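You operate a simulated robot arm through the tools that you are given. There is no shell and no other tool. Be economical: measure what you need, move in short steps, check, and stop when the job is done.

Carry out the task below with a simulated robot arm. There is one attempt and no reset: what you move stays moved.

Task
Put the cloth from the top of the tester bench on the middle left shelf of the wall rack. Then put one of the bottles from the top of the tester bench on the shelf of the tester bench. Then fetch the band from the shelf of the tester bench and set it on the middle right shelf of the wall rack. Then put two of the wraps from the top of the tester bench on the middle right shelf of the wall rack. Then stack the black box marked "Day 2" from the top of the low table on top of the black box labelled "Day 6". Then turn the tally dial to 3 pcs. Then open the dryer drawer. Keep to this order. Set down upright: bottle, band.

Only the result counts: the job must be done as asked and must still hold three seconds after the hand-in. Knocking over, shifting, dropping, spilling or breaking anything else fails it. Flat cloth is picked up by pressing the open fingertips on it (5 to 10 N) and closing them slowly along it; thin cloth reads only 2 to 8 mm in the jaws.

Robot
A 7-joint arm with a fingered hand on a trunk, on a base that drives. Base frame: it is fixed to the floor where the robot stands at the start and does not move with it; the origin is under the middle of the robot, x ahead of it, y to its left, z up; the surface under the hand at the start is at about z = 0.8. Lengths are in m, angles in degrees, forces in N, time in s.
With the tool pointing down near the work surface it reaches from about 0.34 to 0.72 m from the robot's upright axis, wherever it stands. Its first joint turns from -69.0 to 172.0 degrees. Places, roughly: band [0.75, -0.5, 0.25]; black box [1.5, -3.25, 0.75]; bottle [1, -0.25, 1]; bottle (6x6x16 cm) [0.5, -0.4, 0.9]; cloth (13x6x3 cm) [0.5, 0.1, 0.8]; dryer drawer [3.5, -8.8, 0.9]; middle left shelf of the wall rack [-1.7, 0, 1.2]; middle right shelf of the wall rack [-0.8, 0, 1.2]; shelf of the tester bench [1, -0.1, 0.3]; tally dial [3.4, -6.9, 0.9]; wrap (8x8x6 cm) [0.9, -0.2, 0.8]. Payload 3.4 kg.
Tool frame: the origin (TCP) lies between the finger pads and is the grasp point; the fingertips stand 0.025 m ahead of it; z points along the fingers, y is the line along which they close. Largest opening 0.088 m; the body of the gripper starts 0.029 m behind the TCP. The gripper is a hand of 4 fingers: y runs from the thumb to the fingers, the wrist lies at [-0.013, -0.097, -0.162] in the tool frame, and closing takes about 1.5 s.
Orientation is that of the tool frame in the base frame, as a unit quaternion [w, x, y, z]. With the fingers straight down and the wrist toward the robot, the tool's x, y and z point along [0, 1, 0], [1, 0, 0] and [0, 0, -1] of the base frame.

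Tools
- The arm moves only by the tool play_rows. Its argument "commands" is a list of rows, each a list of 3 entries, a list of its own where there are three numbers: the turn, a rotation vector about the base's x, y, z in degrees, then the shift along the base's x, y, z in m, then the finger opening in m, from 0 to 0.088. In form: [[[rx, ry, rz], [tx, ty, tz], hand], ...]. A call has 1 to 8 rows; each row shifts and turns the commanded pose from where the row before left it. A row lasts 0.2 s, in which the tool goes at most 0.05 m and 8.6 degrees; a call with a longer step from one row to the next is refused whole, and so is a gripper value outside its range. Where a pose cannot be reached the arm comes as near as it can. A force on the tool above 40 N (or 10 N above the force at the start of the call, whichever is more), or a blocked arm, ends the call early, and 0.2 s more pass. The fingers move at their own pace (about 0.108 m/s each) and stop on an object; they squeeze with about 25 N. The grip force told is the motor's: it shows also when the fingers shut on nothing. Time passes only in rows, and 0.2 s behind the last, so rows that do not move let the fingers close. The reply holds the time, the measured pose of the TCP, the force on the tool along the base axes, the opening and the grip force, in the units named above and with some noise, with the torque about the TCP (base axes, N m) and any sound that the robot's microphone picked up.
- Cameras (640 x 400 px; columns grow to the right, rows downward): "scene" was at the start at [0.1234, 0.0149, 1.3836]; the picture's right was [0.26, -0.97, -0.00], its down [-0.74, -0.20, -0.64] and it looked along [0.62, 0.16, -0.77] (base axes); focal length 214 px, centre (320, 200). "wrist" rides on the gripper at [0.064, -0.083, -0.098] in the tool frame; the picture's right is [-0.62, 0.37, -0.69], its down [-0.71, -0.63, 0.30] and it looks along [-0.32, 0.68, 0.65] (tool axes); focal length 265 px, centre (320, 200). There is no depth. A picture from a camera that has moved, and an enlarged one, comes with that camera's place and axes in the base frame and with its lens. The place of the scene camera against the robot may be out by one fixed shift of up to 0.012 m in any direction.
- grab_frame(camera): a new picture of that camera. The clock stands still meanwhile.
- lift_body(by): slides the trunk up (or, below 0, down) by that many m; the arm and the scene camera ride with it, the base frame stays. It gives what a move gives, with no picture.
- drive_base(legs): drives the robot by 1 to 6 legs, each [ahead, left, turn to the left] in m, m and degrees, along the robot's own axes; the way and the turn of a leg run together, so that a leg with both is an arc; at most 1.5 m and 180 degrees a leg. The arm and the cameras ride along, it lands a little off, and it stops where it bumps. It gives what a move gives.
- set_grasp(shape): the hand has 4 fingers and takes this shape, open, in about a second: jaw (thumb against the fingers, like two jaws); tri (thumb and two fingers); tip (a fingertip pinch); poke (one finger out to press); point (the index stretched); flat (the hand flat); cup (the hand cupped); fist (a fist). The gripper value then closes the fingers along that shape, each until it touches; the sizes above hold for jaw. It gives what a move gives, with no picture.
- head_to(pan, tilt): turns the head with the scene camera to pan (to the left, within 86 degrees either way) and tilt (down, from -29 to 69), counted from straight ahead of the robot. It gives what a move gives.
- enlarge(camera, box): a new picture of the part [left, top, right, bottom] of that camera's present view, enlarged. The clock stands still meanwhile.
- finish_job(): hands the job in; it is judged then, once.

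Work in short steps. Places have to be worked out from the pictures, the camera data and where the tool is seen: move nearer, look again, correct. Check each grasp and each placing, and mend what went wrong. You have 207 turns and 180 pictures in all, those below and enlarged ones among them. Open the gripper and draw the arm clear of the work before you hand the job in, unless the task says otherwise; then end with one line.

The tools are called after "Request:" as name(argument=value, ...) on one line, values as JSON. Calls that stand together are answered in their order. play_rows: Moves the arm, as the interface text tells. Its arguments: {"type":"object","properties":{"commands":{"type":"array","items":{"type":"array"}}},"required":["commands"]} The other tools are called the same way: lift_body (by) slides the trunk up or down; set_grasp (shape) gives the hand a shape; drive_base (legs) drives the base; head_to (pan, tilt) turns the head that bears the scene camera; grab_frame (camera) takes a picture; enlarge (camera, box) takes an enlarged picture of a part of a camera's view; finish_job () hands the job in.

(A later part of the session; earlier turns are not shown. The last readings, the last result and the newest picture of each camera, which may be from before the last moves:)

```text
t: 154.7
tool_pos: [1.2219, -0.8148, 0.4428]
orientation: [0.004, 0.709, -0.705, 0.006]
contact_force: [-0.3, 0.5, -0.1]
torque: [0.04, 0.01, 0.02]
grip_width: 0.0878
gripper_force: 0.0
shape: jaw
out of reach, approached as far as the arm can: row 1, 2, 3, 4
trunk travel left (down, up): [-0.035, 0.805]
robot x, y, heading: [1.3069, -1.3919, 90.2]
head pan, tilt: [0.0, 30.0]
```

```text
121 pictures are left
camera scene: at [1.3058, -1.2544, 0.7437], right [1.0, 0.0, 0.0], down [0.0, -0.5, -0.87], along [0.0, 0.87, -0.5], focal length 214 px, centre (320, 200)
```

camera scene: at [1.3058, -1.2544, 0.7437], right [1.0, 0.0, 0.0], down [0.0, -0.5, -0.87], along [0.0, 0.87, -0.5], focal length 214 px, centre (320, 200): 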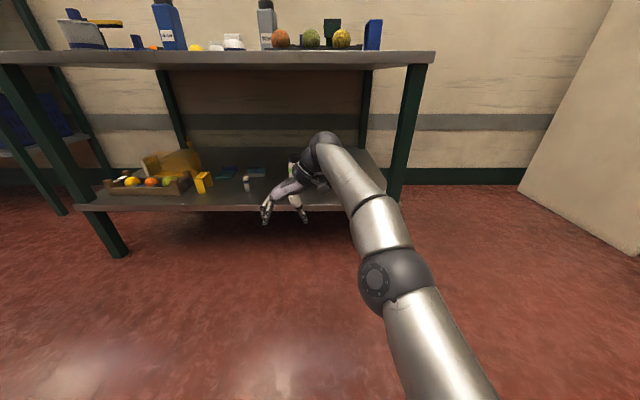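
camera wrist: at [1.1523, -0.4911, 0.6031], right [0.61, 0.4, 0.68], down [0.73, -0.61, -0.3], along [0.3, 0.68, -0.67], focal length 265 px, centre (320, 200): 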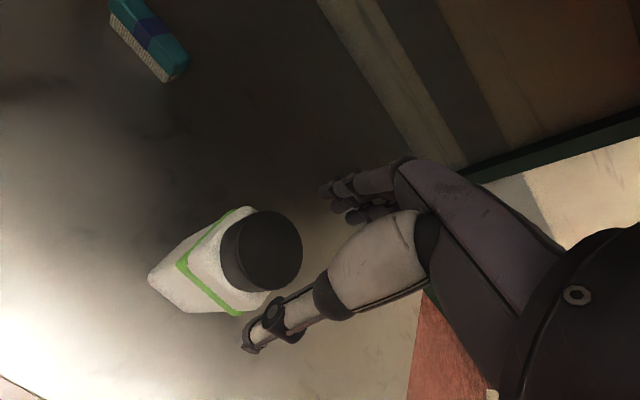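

The posture is good, with the wrist to the right of the hand. I'll strafe left and then go partway in.

Request:
drive_base(legs=[[0, 0.415, 0], [0.28, 0, 0]])

Request:
grab_frame(camera="wrist")

Request:
grab_frame(camera="scene")

```text
t: 158.9
tool_pos: [0.8003, -0.5367, 0.4442]
orientation: [0.004, 0.708, -0.706, 0.006]
contact_force: [0.1, -0.5, 0.0]
torque: [0.02, 0.04, -0.03]
grip_width: 0.0878
gripper_force: 0.1
shape: jaw
trunk travel left (down, up): [-0.035, 0.805]
robot x, y, heading: [0.8823, -1.113, 89.8]
head pan, tilt: [0.0, 30.0]
```

```text
120 pictures are left
camera wrist: at [0.8853, -0.5988, 0.5425], right [-0.37, 0.63, 0.68], down [0.63, 0.71, -0.31], along [-0.68, 0.31, -0.66], focal length 265 px, centre (320, 200)
```

wrist: 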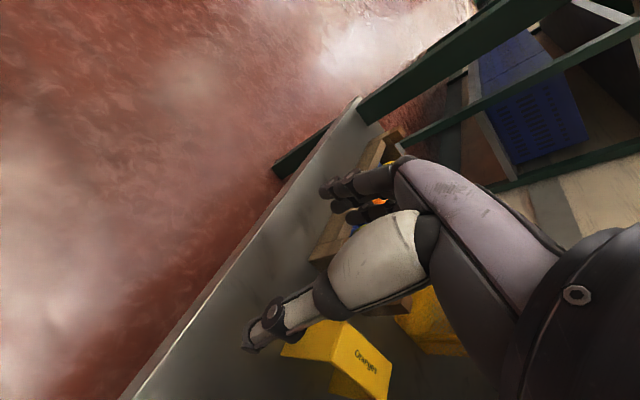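

```text
119 pictures are left
camera scene: at [0.8839, -0.9764, 0.7437], right [1.0, 0.0, 0.0], down [0.0, -0.5, -0.87], along [0.0, 0.87, -0.5], focal length 214 px, centre (320, 200)
```

scene: 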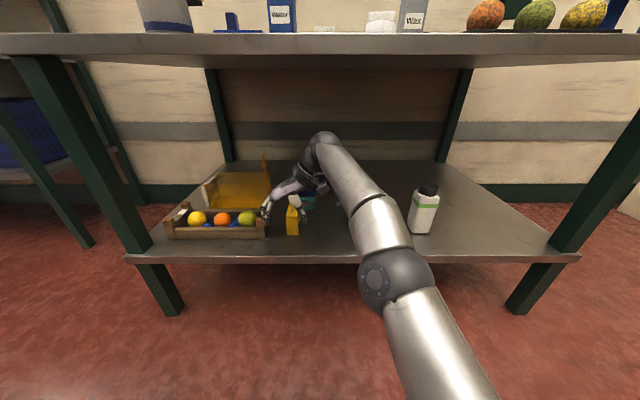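

I'll take a closer look to pin down the band's position.

Request:
enlarge(camera="scene", box=[240, 170, 320, 250])

```text
5.00 times, centred on (280, 210) of scene
camera zoom: at [0.8839, -0.9764, 0.7437], right [1.0, 0.0, 0.0], down [0.0, -0.5, -0.87], along [0.0, 0.87, -0.5], focal length 1072 px, centre (520, 150)
```

zoom: 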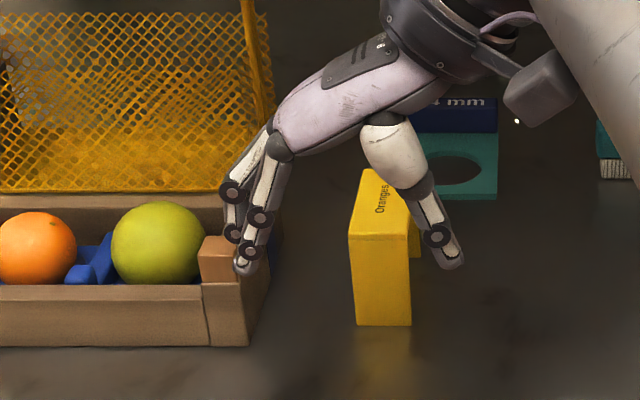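

The band's centre is about x 0.803, y -0.388. I'll narrow the opening to 0.066 to clear the crate, advance 0.15 m, and check.

Request:
play_rows(commands=[[[0, 0, 0], [0, 0, 0], 0.066], [[0, 0, 0], [0, 0, 0], 0.066]])

Request:
drive_base(legs=[[0.15, 0, 0]])

Request:
enlarge(camera="scene", box=[200, 150, 360, 280])

Request:
grab_frame(camera="wrist")

```text
t: 159.5
tool_pos: [0.8017, -0.5363, 0.4429]
orientation: [0.004, 0.708, -0.706, 0.006]
contact_force: [0.8, 0.3, 0.1]
torque: [0.02, 0.02, 0.03]
grip_width: 0.0662
gripper_force: 0.1
shape: jaw
trunk travel left (down, up): [-0.035, 0.805]
robot x, y, heading: [0.8829, -1.1154, 89.9]
head pan, tilt: [0.0, 30.0]
```

```text
t: 160.8
tool_pos: [0.8036, -0.3844, 0.4439]
orientation: [-0.004, -0.706, 0.708, -0.005]
contact_force: [0.0, 0.4, -0.9]
torque: [0.01, 0.0, -0.01]
grip_width: 0.0663
gripper_force: 0.1
shape: jaw
trunk travel left (down, up): [-0.035, 0.805]
robot x, y, heading: [0.8865, -0.9583, 89.5]
head pan, tilt: [0.0, 30.0]
```

```text
3.08 times, centred on (280, 215) of scene
camera zoom: at [0.8851, -0.8247, 0.7437], right [1.0, -0.01, 0.0], down [0.0, -0.5, -0.87], along [0.01, 0.87, -0.5], focal length 660 px, centre (443, 154)
```

zoom: 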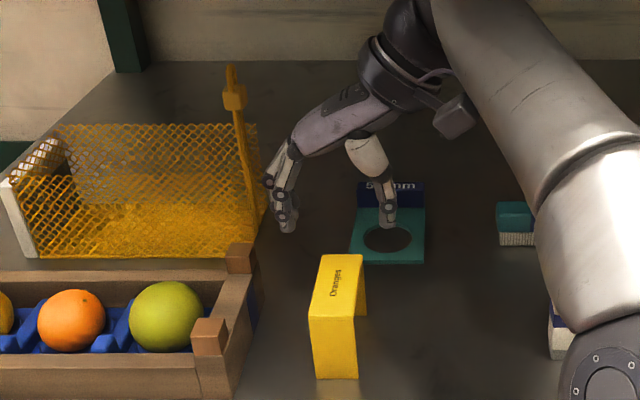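

```text
116 pictures are left
camera wrist: at [0.8876, -0.4471, 0.5425], right [-0.37, 0.63, 0.68], down [0.63, 0.71, -0.31], along [-0.68, 0.32, -0.66], focal length 265 px, centre (320, 200)
```

wrist: 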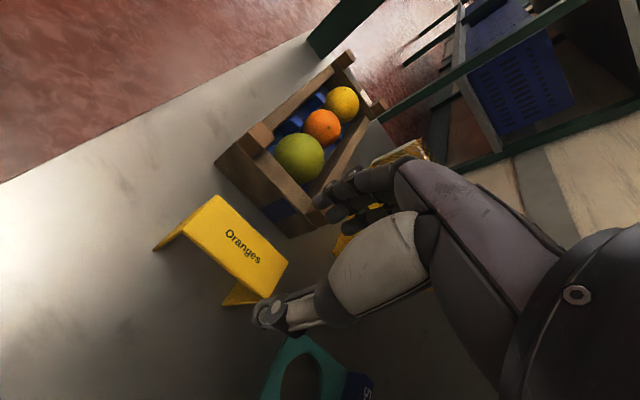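

By the wrist view the band's top is centred at [0.806, -0.399]. I'll shift 14 mm back and 2 mm right, then descend to z 0.362.

Request:
play_rows(commands=[[[0, 0, 0], [0.002, -0.014, -0.01], 0.066], [[0, 0, 0], [0, 0, -0.02], 0.066], [[0, 0, 0], [0, 0, -0.02], 0.066], [[0, 0, 0], [0, 0, -0.015], 0.066]])

Request:
grab_frame(camera="wrist")

Request:
enlarge(camera="scene", box=[200, 150, 360, 280])

```text
t: 161.8
tool_pos: [0.8043, -0.3995, 0.3778]
orientation: [-0.004, -0.706, 0.708, -0.005]
contact_force: [-0.5, -0.4, -0.6]
torque: [0.01, -0.01, -0.01]
grip_width: 0.0661
gripper_force: 0.1
shape: jaw
trunk travel left (down, up): [-0.035, 0.805]
robot x, y, heading: [0.8842, -0.963, 89.6]
head pan, tilt: [0.0, 30.0]
```

```text
115 pictures are left
camera wrist: at [0.889, -0.4622, 0.4772], right [-0.37, 0.63, 0.68], down [0.63, 0.71, -0.31], along [-0.68, 0.32, -0.66], focal length 265 px, centre (320, 200)
```

wrist: 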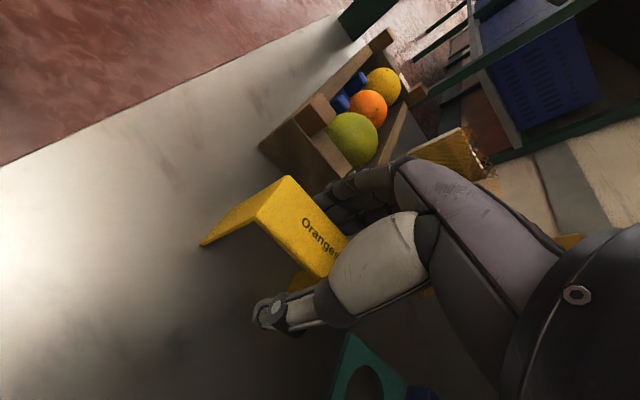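

```text
3.08 times, centred on (280, 215) of scene
camera zoom: at [0.8851, -0.8247, 0.7437], right [1.0, -0.01, 0.0], down [0.0, -0.5, -0.87], along [0.01, 0.87, -0.5], focal length 660 px, centre (443, 154)
```

zoom: 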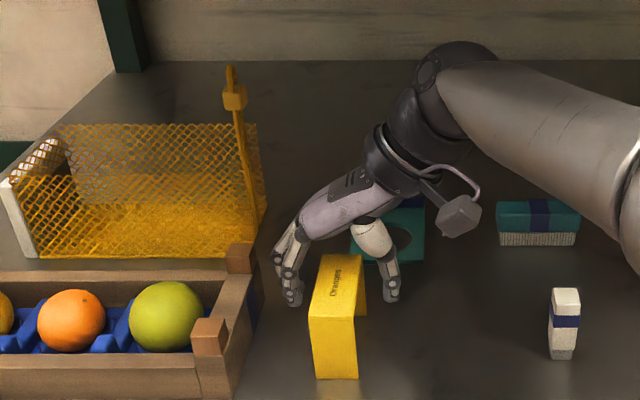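

It's well aligned. I'll lower 15 mm more and close.

Request:
play_rows(commands=[[[0, 0, 0], [0, 0, -0.01], 0.066], [[0, 0, 0], [0, 0, -0.006], 0.06], [[0, 0, 0], [0, 0, 0], 0.045], [[0, 0, 0], [0, 0, 0], 0.03], [[0, 0, 0], [0, 0, 0], 0.02], [[0, 0, 0], [0, 0, 0], 0.02], [[0, 0, 0], [0, 0, 0], 0.02]])

Request:
grab_frame(camera="wrist")

```text
t: 163.4
tool_pos: [0.8052, -0.3984, 0.3618]
orientation: [-0.005, -0.707, 0.708, -0.006]
contact_force: [-0.1, -0.2, 0.9]
torque: [-0.01, 0.0, 0.0]
grip_width: 0.0204
gripper_force: 0.2
shape: jaw
trunk travel left (down, up): [-0.035, 0.805]
robot x, y, heading: [0.8825, -0.9622, 89.9]
head pan, tilt: [0.0, 30.0]
```

```text
113 pictures are left
camera wrist: at [0.89, -0.4612, 0.4616], right [-0.37, 0.63, 0.68], down [0.63, 0.71, -0.31], along [-0.68, 0.32, -0.66], focal length 265 px, centre (320, 200)
```

wrist: 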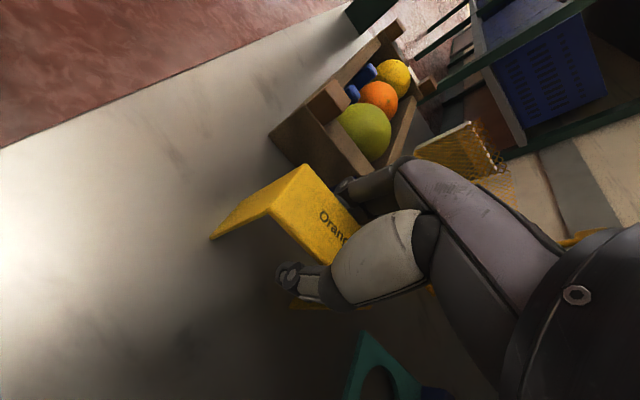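

The fingers closed to 20 mm without force, which is odd. I'll look from the scene camera.

Request:
enlarge(camera="scene", box=[240, 180, 320, 250])

```text
5.71 times, centred on (280, 215) of scene
camera zoom: at [0.8851, -0.8247, 0.7437], right [1.0, -0.01, 0.0], down [0.0, -0.5, -0.87], along [0.01, 0.87, -0.5], focal length 1226 px, centre (549, 114)
```

zoom: 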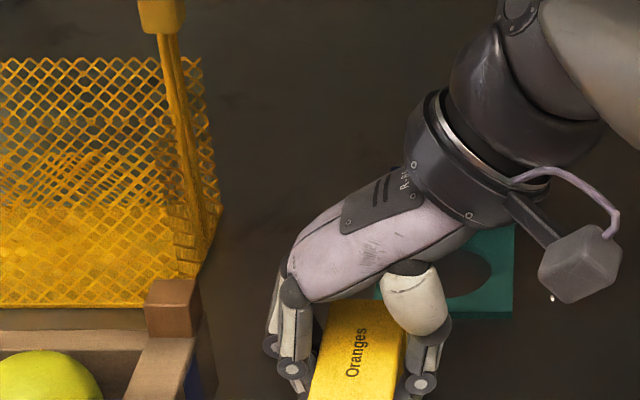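

The pads closed through the arch opening, below its top plate. I'll open, rise 14 mm so the pads meet the plate's edges, and close again.

Request:
play_rows(commands=[[[0, 0, 0], [0, 0, 0], 0.066], [[0, 0, 0], [0, 0, 0], 0.066], [[0, 0, 0], [0, 0, 0], 0.066], [[0, 0, 0], [0, 0, 0.013], 0.066], [[0, 0, 0], [0, 0, 0], 0.066]])

Request:
play_rows(commands=[[[0, 0, 0], [0, 0, 0], 0.05], [[0, 0, 0], [0, 0, 0], 0.035], [[0, 0, 0], [0, 0, 0], 0.025], [[0, 0, 0], [0, 0, 0], 0.025], [[0, 0, 0], [0, 0, 0], 0.025], [[0, 0, 0], [0, 0, 0], 0.025]])

Request:
enlarge(camera="scene", box=[240, 180, 320, 250])

```text
t: 164.7
tool_pos: [0.805, -0.4, 0.3755]
orientation: [-0.005, -0.706, 0.708, -0.005]
contact_force: [-0.5, -0.2, 0.0]
torque: [0.0, 0.03, -0.01]
grip_width: 0.0654
gripper_force: 0.1
shape: jaw
trunk travel left (down, up): [-0.035, 0.805]
robot x, y, heading: [0.8862, -0.9601, 89.6]
head pan, tilt: [0.0, 30.0]
```

```text
t: 166.1
tool_pos: [0.8049, -0.399, 0.3756]
orientation: [0.004, 0.707, -0.707, 0.005]
contact_force: [-0.1, -0.3, -0.7]
torque: [-0.02, 0.03, 0.03]
grip_width: 0.0255
gripper_force: 0.1
shape: jaw
trunk travel left (down, up): [-0.035, 0.805]
robot x, y, heading: [0.8859, -0.9623, 89.9]
head pan, tilt: [0.0, 30.0]
```

```text
5.71 times, centred on (280, 215) of scene
camera zoom: at [0.8851, -0.8247, 0.7437], right [1.0, -0.01, 0.0], down [0.0, -0.5, -0.87], along [0.01, 0.87, -0.5], focal length 1226 px, centre (549, 114)
```

zoom: 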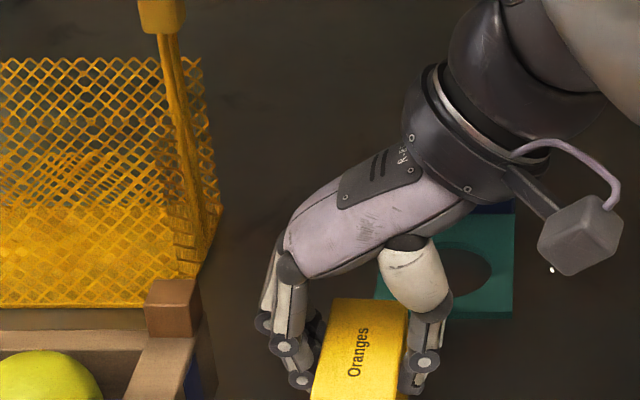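

Still no force. I need to see the fingertips.

Request:
enlarge(camera="scene", box=[260, 210, 330, 254])

Request:
grab_frame(camera="wrist")

```text
9.09 times, centred on (295, 232) of scene
camera zoom: at [0.8851, -0.8247, 0.7437], right [1.0, -0.01, 0.0], down [0.0, -0.5, -0.87], along [0.01, 0.87, -0.5], focal length 1950 px, centre (547, -91)
```

zoom: 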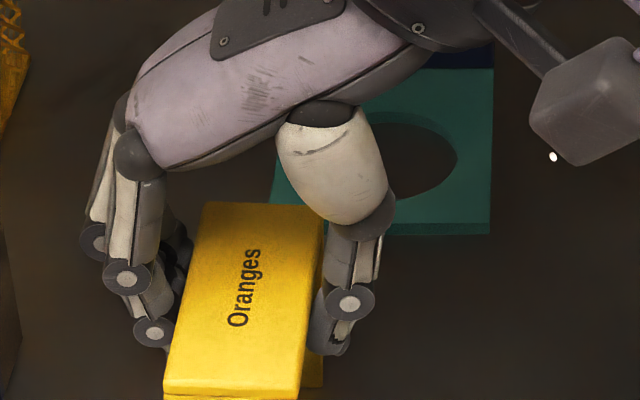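

```text
109 pictures are left
camera wrist: at [0.8899, -0.4616, 0.4745], right [-0.37, 0.63, 0.68], down [0.63, 0.71, -0.31], along [-0.68, 0.32, -0.66], focal length 265 px, centre (320, 200)
```

wrist: 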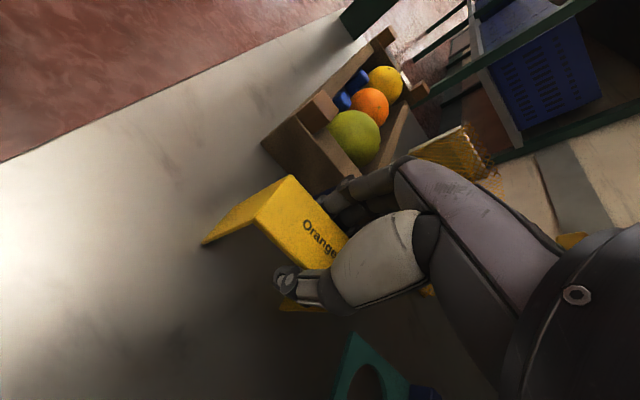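

The fingers flank the plate on both sides. I'll close further and watch for force.

Request:
play_rows(commands=[[[0, 0, 0], [0, 0, 0], 0.015], [[0, 0, 0], [0, 0, 0], 0.005], [[0, 0, 0], [0, 0, 0], 0.0], [[0, 0, 0], [0, 0, 0], 0.0], [[0, 0, 0], [0, 0, 0], 0.0]])

Request:
enlarge(camera="scene", box=[260, 210, 330, 254])

```text
t: 167.2
tool_pos: [0.8043, -0.4001, 0.3773]
orientation: [-0.005, -0.706, 0.708, -0.005]
contact_force: [0.2, 0.8, -0.1]
torque: [-0.02, 0.01, 0.0]
grip_width: 0.0215
gripper_force: 24.8
shape: jaw
trunk travel left (down, up): [-0.035, 0.805]
robot x, y, heading: [0.8859, -0.9615, 89.7]
head pan, tilt: [0.0, 30.0]
```

```text
9.09 times, centred on (295, 232) of scene
camera zoom: at [0.8851, -0.8247, 0.7437], right [1.0, -0.01, 0.0], down [0.0, -0.5, -0.87], along [0.01, 0.87, -0.5], focal length 1950 px, centre (547, -91)
```

zoom: 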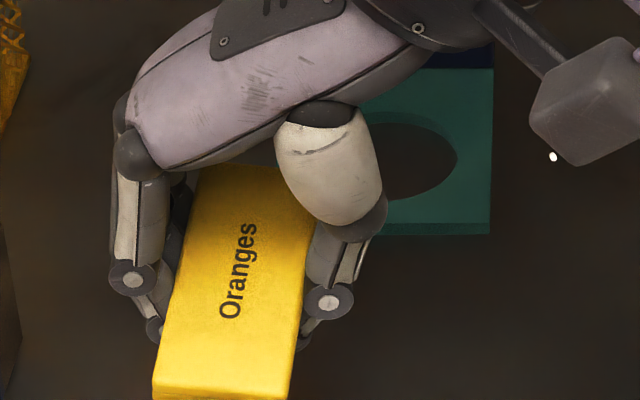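

It's now gripped at 25 N with the fingertips hooked under the plate. I'll lift slightly and check.

Request:
play_rows(commands=[[[0, 0, 0], [0, 0, 0.01], 0.0], [[0, 0, 0], [0, 0, 0.02], 0.0], [[0, 0, 0], [0, 0, 0.02], 0.0]])

Request:
enlarge(camera="scene", box=[240, 170, 340, 260])

Request:
grab_frame(camera="wrist")

```text
t: 168.1
tool_pos: [0.8044, -0.3982, 0.424]
orientation: [-0.004, -0.706, 0.708, -0.005]
contact_force: [0.5, 0.5, -0.2]
torque: [-0.01, 0.02, 0.0]
grip_width: 0.0209
gripper_force: 25.3
shape: jaw
trunk travel left (down, up): [-0.035, 0.805]
robot x, y, heading: [0.8871, -0.9599, 89.9]
head pan, tilt: [0.0, 30.0]
```

```text
4.44 times, centred on (290, 215) of scene
camera zoom: at [0.8851, -0.8246, 0.7437], right [1.0, -0.01, 0.0], down [0.0, -0.5, -0.87], along [0.01, 0.87, -0.5], focal length 953 px, centre (453, 133)
```

zoom: 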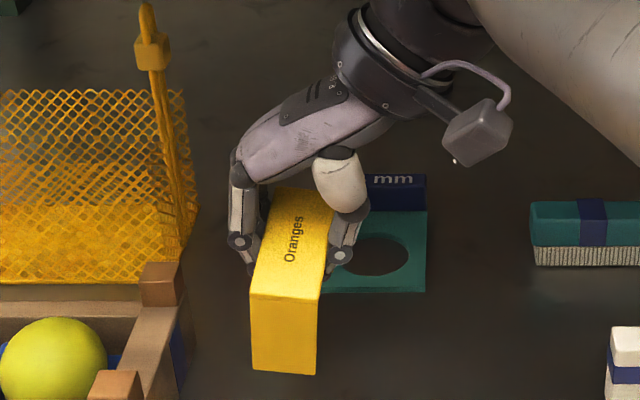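

```text
106 pictures are left
camera wrist: at [0.8892, -0.4608, 0.5235], right [-0.37, 0.63, 0.68], down [0.63, 0.71, -0.31], along [-0.68, 0.32, -0.66], focal length 265 px, centre (320, 200)
```

wrist: 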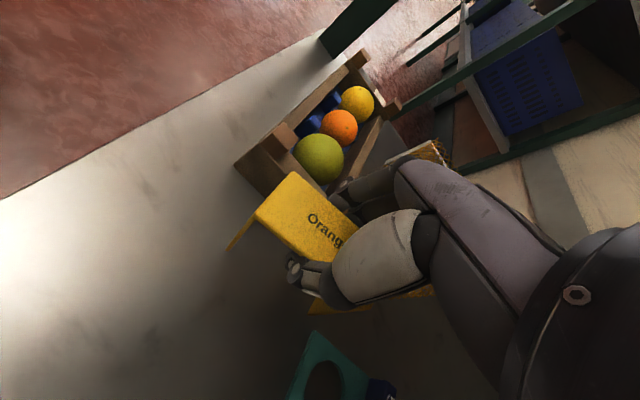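

The band is lifted and upright. I'll back straight out from under the bench and raise the trunk.

Request:
drive_base(legs=[[-0.45, 0, 0]])

Request:
lift_body(by=0.4)

Request:
lift_body(by=0.4)

Request:
grab_frame(camera="wrist")

```text
t: 170.8
tool_pos: [0.8041, -0.8496, 0.4246]
orientation: [-0.004, -0.706, 0.708, -0.004]
contact_force: [0.1, 0.0, 0.5]
torque: [-0.06, -0.02, 0.03]
grip_width: 0.0213
gripper_force: 25.0
shape: jaw
trunk travel left (down, up): [-0.035, 0.805]
robot x, y, heading: [0.8789, -1.4129, 89.8]
head pan, tilt: [0.0, 30.0]
```

```text
t: 174.6
tool_pos: [0.8034, -0.8488, 0.8235]
orientation: [-0.005, -0.706, 0.708, -0.005]
contact_force: [-0.1, 0.7, 0.0]
torque: [0.02, 0.02, 0.02]
grip_width: 0.0212
gripper_force: 25.4
shape: jaw
trunk travel left (down, up): [-0.435, 0.405]
robot x, y, heading: [0.8785, -1.4108, 89.6]
head pan, tilt: [0.0, 30.0]
```

```text
t: 178.4
tool_pos: [0.8042, -0.8488, 1.2246]
orientation: [-0.005, -0.706, 0.708, -0.006]
contact_force: [-0.1, -1.2, 0.2]
torque: [0.03, 0.02, -0.02]
grip_width: 0.0212
gripper_force: 25.0
shape: jaw
trunk travel left (down, up): [-0.835, 0.005]
robot x, y, heading: [0.8822, -1.4098, 89.6]
head pan, tilt: [0.0, 30.0]
```

```text
105 pictures are left
camera wrist: at [0.887, -0.9112, 1.3233], right [-0.37, 0.63, 0.68], down [0.63, 0.71, -0.31], along [-0.68, 0.32, -0.66], focal length 265 px, centre (320, 200)
```

wrist: 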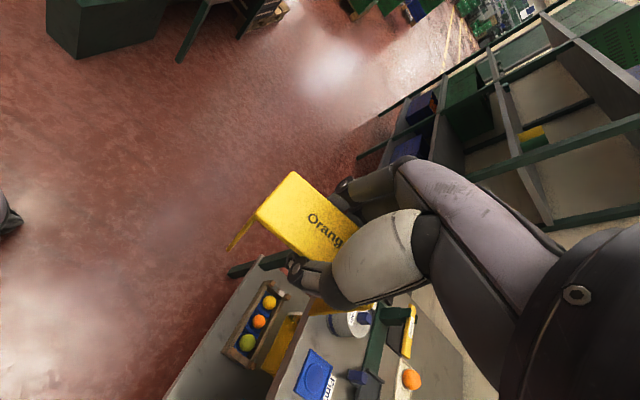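

I'll raise the hand to about 1.32 and drive to in front of the rack's right bay.

Request:
play_rows(commands=[[[0, 0, 0], [0, 0, 0.04], 0.0], [[0, 0, 0], [0, 0, 0.04], 0.0], [[0, 0, 0], [0, 0, 0.025], 0.0]])

Request:
drive_base(legs=[[0.35, 0, 0], [0, 0.82, 0], [0, 0.8, 0]])

Request:
head_to(pan=0, tilt=25)

Request:
grab_frame(camera="scene")

```text
t: 179.2
tool_pos: [0.8034, -0.8671, 1.3153]
orientation: [-0.004, -0.705, 0.709, -0.006]
contact_force: [-0.2, 0.0, -0.1]
torque: [0.0, 0.02, -0.01]
grip_width: 0.0209
gripper_force: 24.8
shape: jaw
out of reach, approached as far as the arm can: row 2, 3
trunk travel left (down, up): [-0.835, 0.005]
robot x, y, heading: [0.8814, -1.4126, 89.4]
head pan, tilt: [0.0, 30.0]
```

```text
t: 189.3
tool_pos: [-0.8034, -0.5067, 1.3144]
orientation: [-0.005, -0.701, 0.713, -0.005]
contact_force: [0.0, 0.5, 0.7]
torque: [0.04, 0.02, 0.0]
grip_width: 0.0211
gripper_force: 24.5
shape: jaw
trunk travel left (down, up): [-0.835, 0.005]
robot x, y, heading: [-0.7289, -1.0493, 88.8]
head pan, tilt: [0.0, 30.0]
```

```text
t: 190.0
tool_pos: [-0.8029, -0.5067, 1.3143]
orientation: [-0.005, -0.701, 0.713, -0.006]
contact_force: [-0.6, -0.1, 0.3]
torque: [-0.01, -0.03, 0.0]
grip_width: 0.0206
gripper_force: 24.6
shape: jaw
trunk travel left (down, up): [-0.835, 0.005]
robot x, y, heading: [-0.7327, -1.0535, 88.7]
head pan, tilt: [0.0, 25.0]
```

```text
104 pictures are left
camera scene: at [-0.7288, -0.9138, 1.5516], right [1.0, -0.02, 0.0], down [-0.01, -0.42, -0.91], along [0.02, 0.91, -0.42], focal length 214 px, centre (320, 200)
```

scene: 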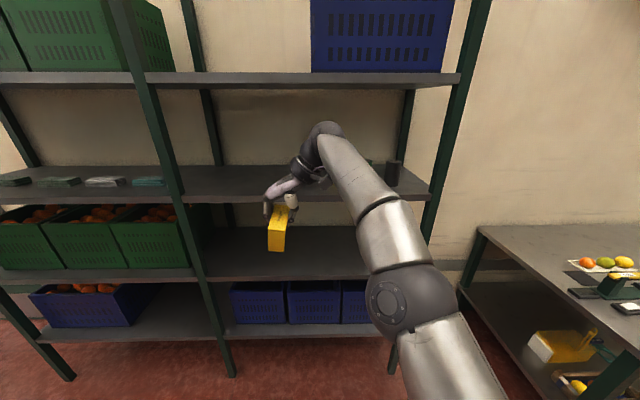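

The rolls are hidden behind the arm. I'll shift 0.1 m left and advance partway, then look with the wrist camera.

Request:
drive_base(legs=[[0, 0.08, 0], [0.28, 0, 0]])

Request:
grab_frame(camera="wrist")

Request:
grab_frame(camera="scene")

```text
t: 192.6
tool_pos: [-0.8808, -0.2228, 1.315]
orientation: [-0.004, -0.704, 0.71, -0.006]
contact_force: [0.1, -0.5, -0.3]
torque: [0.01, 0.05, 0.0]
grip_width: 0.0207
gripper_force: 25.0
shape: jaw
trunk travel left (down, up): [-0.835, 0.005]
robot x, y, heading: [-0.808, -0.7671, 89.4]
head pan, tilt: [0.0, 25.0]
```

```text
103 pictures are left
camera wrist: at [-0.7978, -0.2852, 1.4137], right [-0.36, 0.63, 0.68], down [0.64, 0.7, -0.31], along [-0.68, 0.32, -0.66], focal length 265 px, centre (320, 200)
```

wrist: 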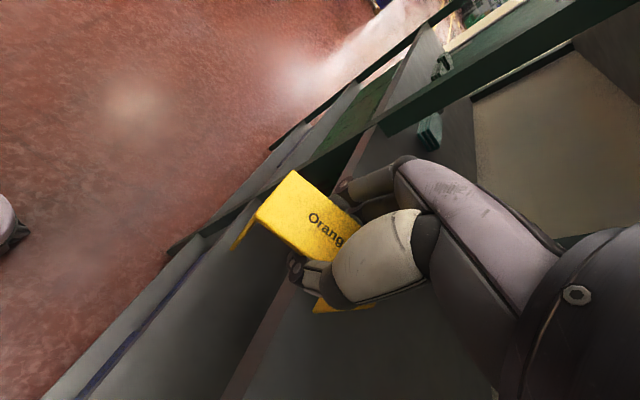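

```text
102 pictures are left
camera scene: at [-0.8047, -0.6294, 1.5517], right [1.0, -0.01, 0.0], down [-0.01, -0.42, -0.91], along [0.01, 0.91, -0.42], focal length 214 px, centre (320, 200)
```

scene: 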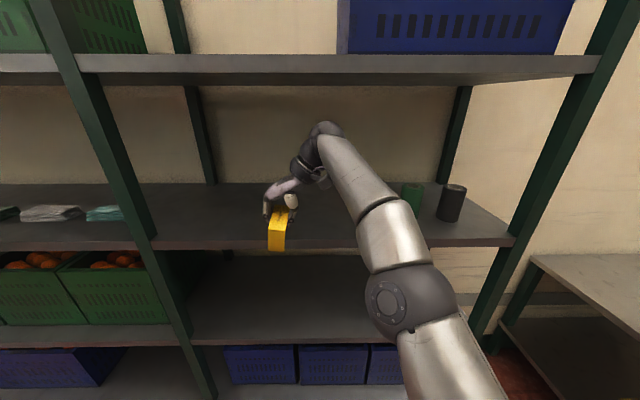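

The rolls are at x≈-0.38, -0.47 and about -0.6, so x=-0.88 is free. I'll advance 0.19 m over the shelf.

Request:
drive_base(legs=[[0.19, 0, 0]])

Request:
enlarge(camera="scene", box=[220, 160, 380, 290])

```text
t: 194.2
tool_pos: [-0.8777, -0.0348, 1.3145]
orientation: [-0.004, -0.703, 0.711, -0.005]
contact_force: [-0.3, 0.0, -0.6]
torque: [0.02, -0.01, 0.03]
grip_width: 0.0208
gripper_force: 25.3
shape: jaw
trunk travel left (down, up): [-0.835, 0.005]
robot x, y, heading: [-0.7988, -0.5792, 88.9]
head pan, tilt: [0.0, 25.0]
```

```text
3.08 times, centred on (300, 225) of scene
camera zoom: at [-0.8018, -0.442, 1.5517], right [1.0, -0.01, 0.0], down [-0.01, -0.42, -0.91], along [0.01, 0.91, -0.42], focal length 660 px, centre (382, 123)
```

zoom: 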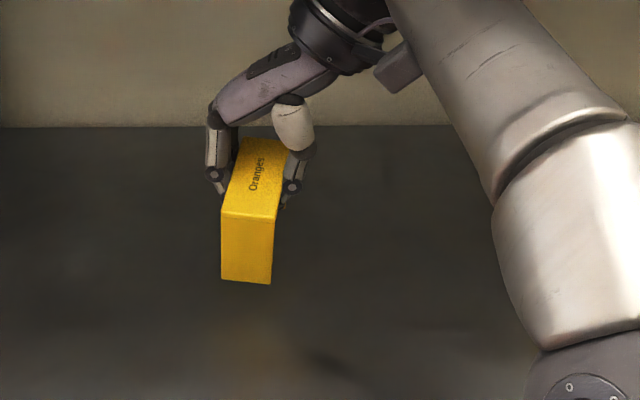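

The band is over the shelf. I'll lower slowly to contact.

Request:
play_rows(commands=[[[0, 0, 0], [0, 0, -0.012], 0.0], [[0, 0, 0], [0, 0, -0.01], 0.0], [[0, 0, 0], [0, 0, -0.005], 0.0], [[0, 0, 0], [0, 0, -0.004], 0.0], [[0, 0, 0], [0, 0, -0.004], 0.0]])

Request:
enlarge(camera="scene", box=[240, 180, 340, 270])

```text
t: 195.3
tool_pos: [-0.8773, -0.0358, 1.2792]
orientation: [-0.004, -0.703, 0.711, -0.004]
contact_force: [1.5, 1.6, 5.3]
torque: [-0.06, 0.04, -0.03]
grip_width: 0.0184
gripper_force: 24.5
shape: jaw
trunk travel left (down, up): [-0.835, 0.005]
robot x, y, heading: [-0.8037, -0.5755, 89.2]
head pan, tilt: [0.0, 25.0]
```

```text
4.44 times, centred on (290, 225) of scene
camera zoom: at [-0.8013, -0.4417, 1.5517], right [1.0, -0.02, 0.0], down [-0.01, -0.42, -0.91], along [0.01, 0.91, -0.42], focal length 953 px, centre (453, 89)
```

zoom: 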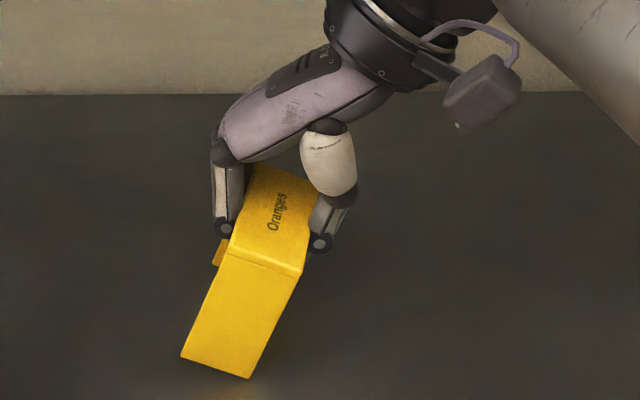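

The band swivelled in the grip as it touched, leaning to the right on its right base edge. I'll ease up and move the hand left to bring it back upright, with a small step first.

Request:
play_rows(commands=[[[0, 0, 0], [-0.006, 0, 0.002], 0.0], [[0, 0, 0], [-0.006, 0, 0.002], 0.0], [[0, 0, 0], [0, 0, 0], 0.0]])

Request:
enlarge(camera="scene", box=[240, 180, 340, 270])

```text
t: 196.2
tool_pos: [-0.8886, -0.0358, 1.2835]
orientation: [-0.005, -0.703, 0.711, -0.006]
contact_force: [-0.6, -0.4, 0.1]
torque: [0.02, -0.02, -0.01]
grip_width: 0.0182
gripper_force: 24.9
shape: jaw
trunk travel left (down, up): [-0.835, 0.005]
robot x, y, heading: [-0.8068, -0.5788, 88.9]
head pan, tilt: [0.0, 25.0]
```

```text
4.44 times, centred on (290, 225) of scene
camera zoom: at [-0.8014, -0.442, 1.5517], right [1.0, -0.01, 0.0], down [-0.01, -0.42, -0.91], along [0.01, 0.91, -0.42], focal length 953 px, centre (453, 89)
```

zoom: 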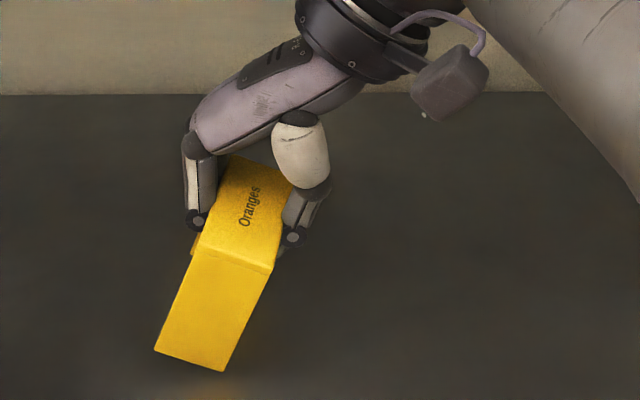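

It lifted off still tilted about 15°. I'll rise a little and rotate the tool -15° about y to make the band upright.

Request:
play_rows(commands=[[[0, 0, 0], [0, 0, 0.012], 0.0], [[0, -5, 0], [0, 0, 0.0], 0.0], [[0, -5, 0], [0, 0, 0], 0.0], [[0, -5, 0], [0, 0, 0], 0.0]])

Request:
enlarge(camera="scene", box=[240, 180, 340, 270])

```text
t: 197.2
tool_pos: [-0.8785, -0.047, 1.2868]
orientation: [0.089, -0.698, 0.704, -0.098]
contact_force: [0.5, 0.5, -0.3]
torque: [-0.02, 0.0, 0.0]
grip_width: 0.0187
gripper_force: 25.3
shape: jaw
out of reach, approached as far as the arm can: row 3, 4
trunk travel left (down, up): [-0.835, 0.005]
robot x, y, heading: [-0.8036, -0.5794, 89.0]
head pan, tilt: [0.0, 25.0]
```

```text
4.44 times, centred on (290, 225) of scene
camera zoom: at [-0.8021, -0.4412, 1.5516], right [1.0, -0.01, 0.0], down [-0.01, -0.42, -0.91], along [0.01, 0.91, -0.42], focal length 953 px, centre (453, 89)
```

zoom: 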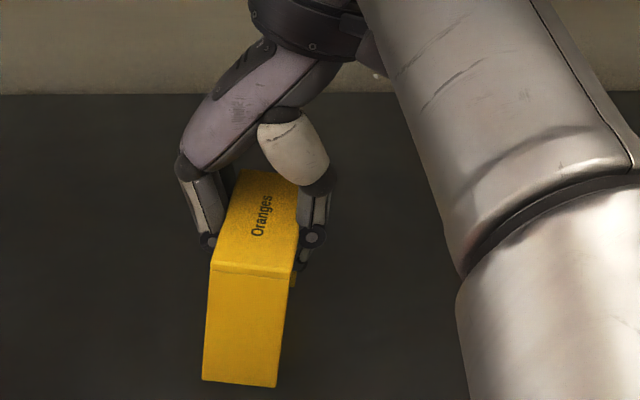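

It's now nearly upright, with the base about 1.5 cm above the shelf. I'll lower gently.

Request:
play_rows(commands=[[[0, 0, 0], [0, 0, -0.004], 0.0], [[0, 0, 0], [0, 0, -0.003], 0.0], [[0, 0, 0], [0, 0, -0.002], 0.0]])

Request:
enlarge(camera="scene", box=[240, 180, 340, 270])

```text
t: 197.9
tool_pos: [-0.8803, -0.0447, 1.2802]
orientation: [0.09, -0.697, 0.705, -0.096]
contact_force: [0.9, 2.8, 8.3]
torque: [-0.11, 0.04, 0.02]
grip_width: 0.0183
gripper_force: 25.4
shape: jaw
out of reach, approached as far as the arm can: row 2
trunk travel left (down, up): [-0.835, 0.005]
robot x, y, heading: [-0.8048, -0.5818, 89.5]
head pan, tilt: [0.0, 25.0]
```

```text
4.44 times, centred on (290, 225) of scene
camera zoom: at [-0.8015, -0.4422, 1.5519], right [1.0, -0.01, 0.0], down [-0.01, -0.42, -0.91], along [0.01, 0.91, -0.42], focal length 953 px, centre (453, 89)
```

zoom: 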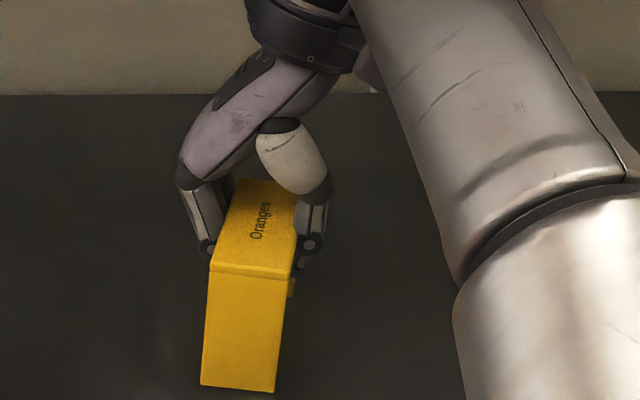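

Contact at 8 N with the band upright. I'll ease up 1 mm and open gradually.

Request:
play_rows(commands=[[[0, 0, 0], [0, 0, 0.001], 0.02], [[0, 0, 0], [0, 0, 0], 0.035], [[0, 0, 0], [0, 0, 0], 0.05], [[0, 0, 0], [0, 0, 0], 0.066], [[0, 0, 0], [0, 0, 0], 0.072], [[0, 0, 0], [0, 0, 0], 0.072]])

Request:
enlarge(camera="scene", box=[240, 180, 340, 270])

Request:
grab_frame(camera="wrist")

```text
t: 199.3
tool_pos: [-0.8824, -0.0452, 1.2814]
orientation: [0.089, -0.697, 0.704, -0.097]
contact_force: [0.4, 0.8, -0.4]
torque: [0.0, 0.01, 0.01]
grip_width: 0.0716
gripper_force: 0.1
shape: jaw
trunk travel left (down, up): [-0.835, 0.005]
robot x, y, heading: [-0.8025, -0.5792, 89.2]
head pan, tilt: [0.0, 25.0]
```

```text
4.44 times, centred on (290, 225) of scene
camera zoom: at [-0.8019, -0.4419, 1.5517], right [1.0, -0.01, 0.0], down [-0.01, -0.42, -0.91], along [0.01, 0.91, -0.42], focal length 953 px, centre (453, 89)
```

zoom: 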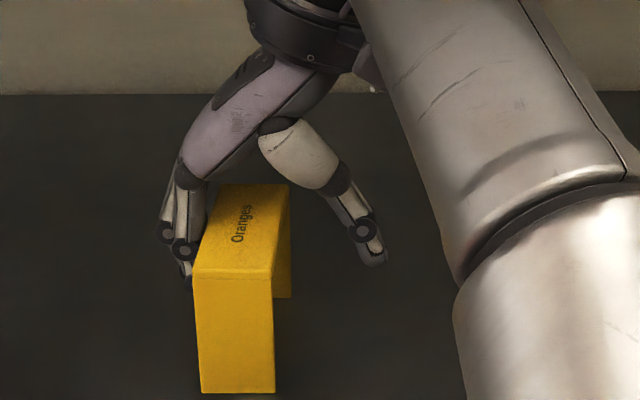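

```text
95 pictures are left
camera wrist: at [-0.8257, -0.1077, 1.3979], right [-0.53, 0.63, 0.57], down [0.7, 0.7, -0.14], along [-0.49, 0.32, -0.81], focal length 265 px, centre (320, 200)
```

wrist: 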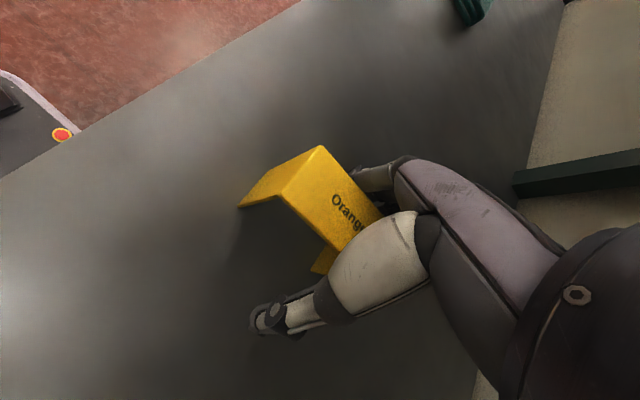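

The band stands upright, with the left fingers close to it. I'll shift 8 mm left and rise along the tool axis.

Request:
play_rows(commands=[[[0, 0, 0], [-0.009, 0, 0], 0.075], [[0, 0, 0], [-0.002, 0, 0.01], 0.075], [[0, 0, 0], [-0.002, 0, 0.01], 0.075], [[0, 0, 0], [-0.002, 0, 0.01], 0.075]])

Request:
enlarge(camera="scene", box=[240, 180, 340, 270])

```text
t: 200.3
tool_pos: [-0.8881, -0.0595, 1.3038]
orientation: [0.088, -0.697, 0.705, -0.097]
contact_force: [0.2, 0.7, 1.3]
torque: [0.04, -0.01, -0.01]
grip_width: 0.075
gripper_force: 0.1
shape: jaw
out of reach, approached as far as the arm can: row 2, 3, 4
trunk travel left (down, up): [-0.835, 0.005]
robot x, y, heading: [-0.7985, -0.5797, 89.0]
head pan, tilt: [0.0, 25.0]
```

```text
4.44 times, centred on (290, 225) of scene
camera zoom: at [-0.8019, -0.4422, 1.5517], right [1.0, -0.01, 0.0], down [-0.01, -0.42, -0.91], along [0.01, 0.91, -0.42], focal length 953 px, centre (453, 89)
```

zoom: 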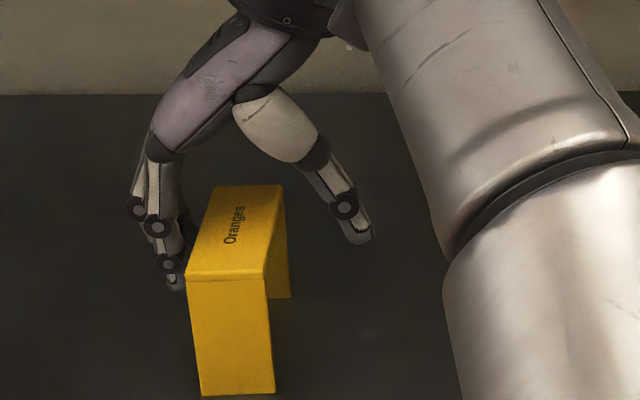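

The band's top leans left a few mm, so the fingers may still be hooked under the plate. I'll open fully and look.

Request:
play_rows(commands=[[[0, 0, 0], [0, 0, 0], 0.088], [[0, 0, 0], [0, 0, 0], 0.088]])

Request:
enlarge(camera="scene", box=[256, 195, 320, 265])

Request:
grab_frame(camera="wrist")

```text
t: 200.9
tool_pos: [-0.8873, -0.0587, 1.3032]
orientation: [0.089, -0.697, 0.705, -0.097]
contact_force: [0.1, -0.1, 0.0]
torque: [0.02, 0.03, 0.03]
grip_width: 0.0876
gripper_force: 0.1
shape: jaw
trunk travel left (down, up): [-0.835, 0.005]
robot x, y, heading: [-0.8032, -0.5813, 88.7]
head pan, tilt: [0.0, 25.0]
```

```text
5.71 times, centred on (288, 230) of scene
camera zoom: at [-0.8018, -0.4419, 1.5517], right [1.0, -0.01, 0.0], down [-0.01, -0.42, -0.91], along [0.01, 0.91, -0.42], focal length 1226 px, centre (503, 29)
```

zoom: 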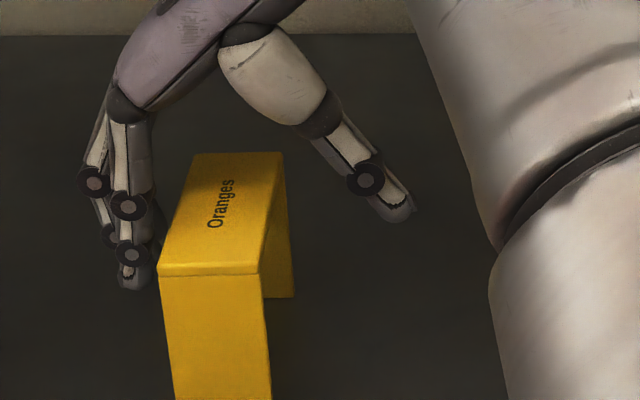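

```text
92 pictures are left
camera wrist: at [-0.8322, -0.1221, 1.4204], right [-0.53, 0.63, 0.57], down [0.7, 0.7, -0.14], along [-0.49, 0.32, -0.81], focal length 265 px, centre (320, 200)
```

wrist: 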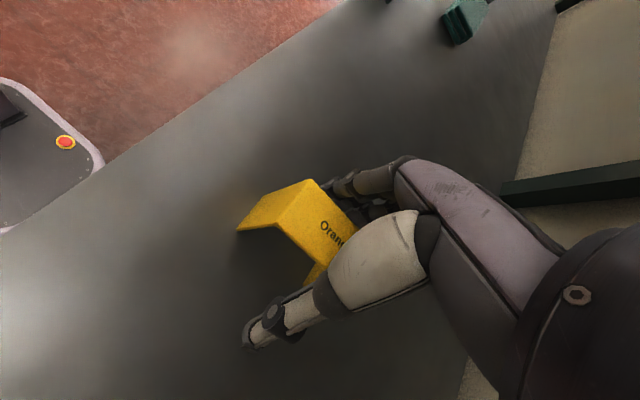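

The fingers are now clear on both sides. I'll raise while pulling the arm back toward me, shifting slightly left.

Request:
play_rows(commands=[[[0, 0, 0], [-0.006, -0.006, 0.004], 0.088], [[0, 0, 0], [-0.002, -0.015, 0.012], 0.088], [[0, 0, 0], [0, -0.015, 0.012], 0.088], [[0, 0, 0], [0, -0.02, 0.012], 0.088]])

Request:
enlarge(camera="scene", box=[240, 180, 340, 280])

```text
t: 201.9
tool_pos: [-0.9012, -0.1007, 1.3546]
orientation: [0.088, -0.697, 0.705, -0.098]
contact_force: [0.5, 0.6, 0.2]
torque: [-0.02, 0.0, 0.01]
grip_width: 0.088
gripper_force: 0.1
shape: jaw
out of reach, approached as far as the arm can: row 2, 3, 4
trunk travel left (down, up): [-0.835, 0.005]
robot x, y, heading: [-0.8033, -0.5752, 89.2]
head pan, tilt: [0.0, 25.0]
```

```text
4.00 times, centred on (290, 230) of scene
camera zoom: at [-0.8021, -0.443, 1.5518], right [1.0, -0.01, 0.0], down [-0.01, -0.42, -0.91], along [0.01, 0.91, -0.42], focal length 858 px, centre (440, 80)
```

zoom: 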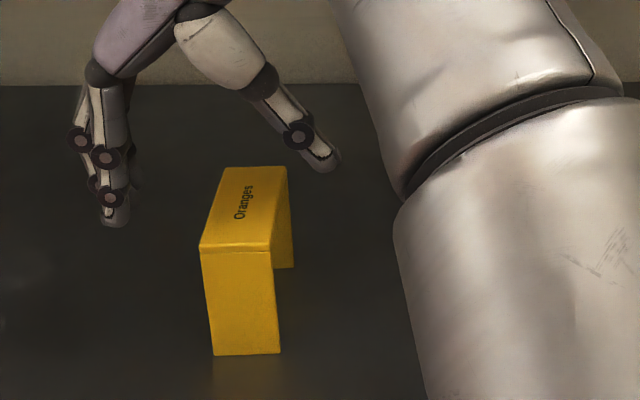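

The band stands free and upright. I'll back away, turn the head, and return to the bench for the wraps.

Request:
drive_base(legs=[[-0.45, 0, 0], [0, -0.9, 0], [0, -0.9, 0]])

Request:
head_to(pan=0, tilt=45)

Request:
grab_frame(camera="scene")

```text
t: 213.4
tool_pos: [0.9176, -0.5659, 1.3549]
orientation: [0.089, -0.699, 0.702, -0.097]
contact_force: [0.7, -0.8, 0.5]
torque: [0.0, -0.01, 0.03]
grip_width: 0.0877
gripper_force: 0.0
shape: jaw
trunk travel left (down, up): [-0.835, 0.005]
robot x, y, heading: [1.0202, -1.0431, 89.6]
head pan, tilt: [0.0, 25.0]
```

```text
t: 214.3
tool_pos: [0.9183, -0.5653, 1.3539]
orientation: [0.088, -0.699, 0.703, -0.098]
contact_force: [0.3, 0.4, 0.3]
torque: [-0.02, 0.03, 0.03]
grip_width: 0.0878
gripper_force: 0.0
shape: jaw
trunk travel left (down, up): [-0.835, 0.005]
robot x, y, heading: [1.0226, -1.0462, 89.3]
head pan, tilt: [0.0, 45.0]
```

```text
90 pictures are left
camera scene: at [1.0204, -0.9169, 1.5212], right [1.0, -0.01, 0.0], down [-0.01, -0.71, -0.71], along [0.01, 0.71, -0.71], focal length 214 px, centre (320, 200)
```

scene: 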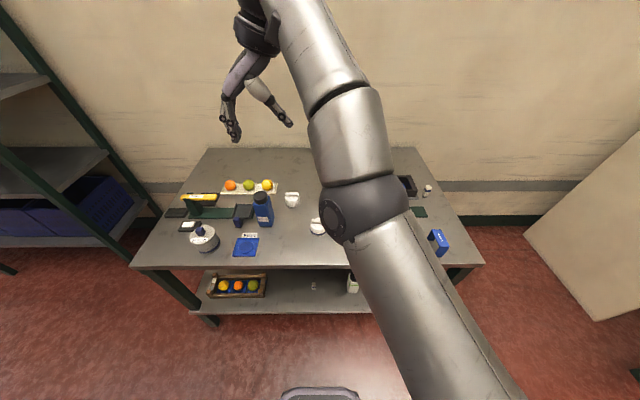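

Request:
enlarge(camera="scene", box=[240, 170, 336, 260])

```text
4.44 times, centred on (288, 215) of scene
camera zoom: at [1.0204, -0.9169, 1.5212], right [1.0, -0.01, 0.0], down [-0.01, -0.71, -0.71], along [0.01, 0.71, -0.71], focal length 953 px, centre (462, 133)
```

zoom: 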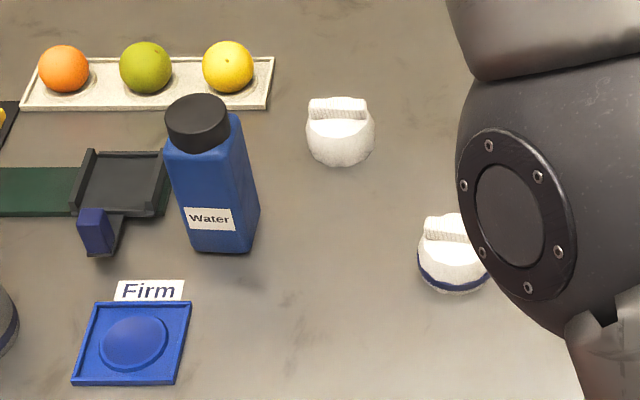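

The wraps are round with a ridge on top. One is centred near [0.904, -0.207] and the other near [1.05, -0.39]. I'll turn the tool back to ψ=90° and level it while lowering a bit.

Request:
play_rows(commands=[[[1.14, 1.02, -8.11], [0, 0, -0.02], 0.088], [[1.14, 1.02, -8.11], [0, 0, -0.02], 0.088], [[1.14, 1.02, -8.11], [0, 0, -0.02], 0.088], [[1.14, 1.02, -8.11], [0, 0, -0.02], 0.088], [[1.14, 1.02, -8.11], [0, 0, -0.02], 0.088], [[1.14, 1.02, -8.11], [0, 0, -0.02], 0.088], [[1.14, 1.02, -8.11], [0, 0, -0.02], 0.088], [[1.14, 1.02, -8.11], [0, 0, -0.01], 0.088]])

Request:
play_rows(commands=[[[1.14, 1.02, -8.11], [0, 0, 0], 0.088], [[1.14, 1.02, -8.11], [0, 0, 0], 0.088], [[1.14, 1.02, -8.11], [0, 0, 0], 0.088], [[0, 0, 0], [0, 0.04, 0], 0.088], [[0, 0, 0], [0, 0.04, 0], 0.088]])

Request:
drive_base(legs=[[0.15, 0, 0]])

Request:
grab_frame(camera="wrist")

Request:
grab_frame(camera="scene")

```text
t: 216.1
tool_pos: [0.9036, -0.4459, 1.2951]
orientation: [0.032, -0.235, 0.971, -0.038]
contact_force: [0.1, 0.2, 0.4]
torque: [0.01, 0.0, 0.01]
grip_width: 0.088
gripper_force: 0.0
shape: jaw
out of reach, approached as far as the arm can: row 1, 2, 3, 4, 5, 6, 7, 8
trunk travel left (down, up): [-0.835, 0.005]
robot x, y, heading: [1.0219, -1.0443, 89.7]
head pan, tilt: [0.0, 45.0]
```

```text
t: 217.3
tool_pos: [0.9279, -0.4205, 1.3009]
orientation: [0.007, -0.031, 0.999, -0.006]
contact_force: [-0.5, 0.2, -0.1]
torque: [0.01, 0.02, 0.0]
grip_width: 0.0878
gripper_force: 0.1
shape: jaw
out of reach, approached as far as the arm can: row 1, 2, 3, 4, 5
trunk travel left (down, up): [-0.835, 0.005]
robot x, y, heading: [1.021, -1.0432, 89.8]
head pan, tilt: [0.0, 45.0]
```

```text
t: 218.6
tool_pos: [0.9315, -0.2747, 1.2996]
orientation: [0.006, -0.031, 0.999, -0.007]
contact_force: [-0.3, 0.0, -0.2]
torque: [0.02, -0.02, 0.01]
grip_width: 0.0877
gripper_force: 0.0
shape: jaw
trunk travel left (down, up): [-0.835, 0.005]
robot x, y, heading: [1.0195, -0.8976, 89.6]
head pan, tilt: [0.0, 45.0]
```

```text
88 pictures are left
camera wrist: at [0.872, -0.3599, 1.3989], right [0.59, 0.41, 0.69], down [0.76, -0.59, -0.29], along [0.29, 0.69, -0.66], focal length 265 px, centre (320, 200)
```

wrist: 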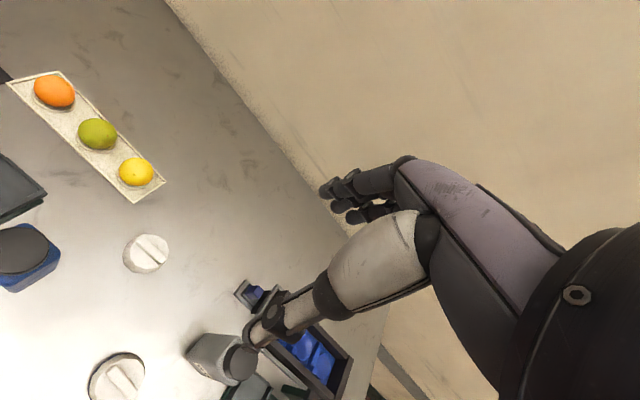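

```text
87 pictures are left
camera scene: at [1.0216, -0.7708, 1.5211], right [1.0, -0.01, 0.0], down [-0.01, -0.71, -0.71], along [0.01, 0.71, -0.71], focal length 214 px, centre (320, 200)
```

scene: 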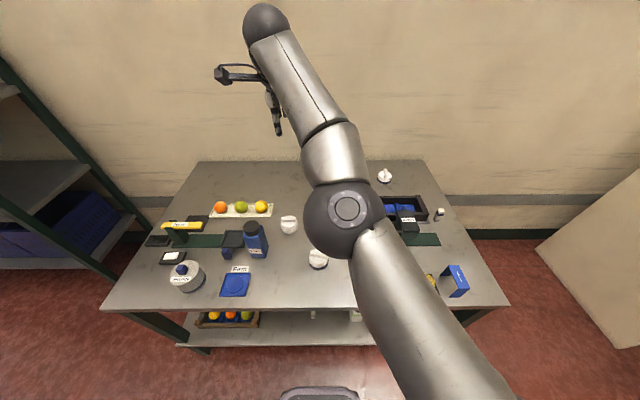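

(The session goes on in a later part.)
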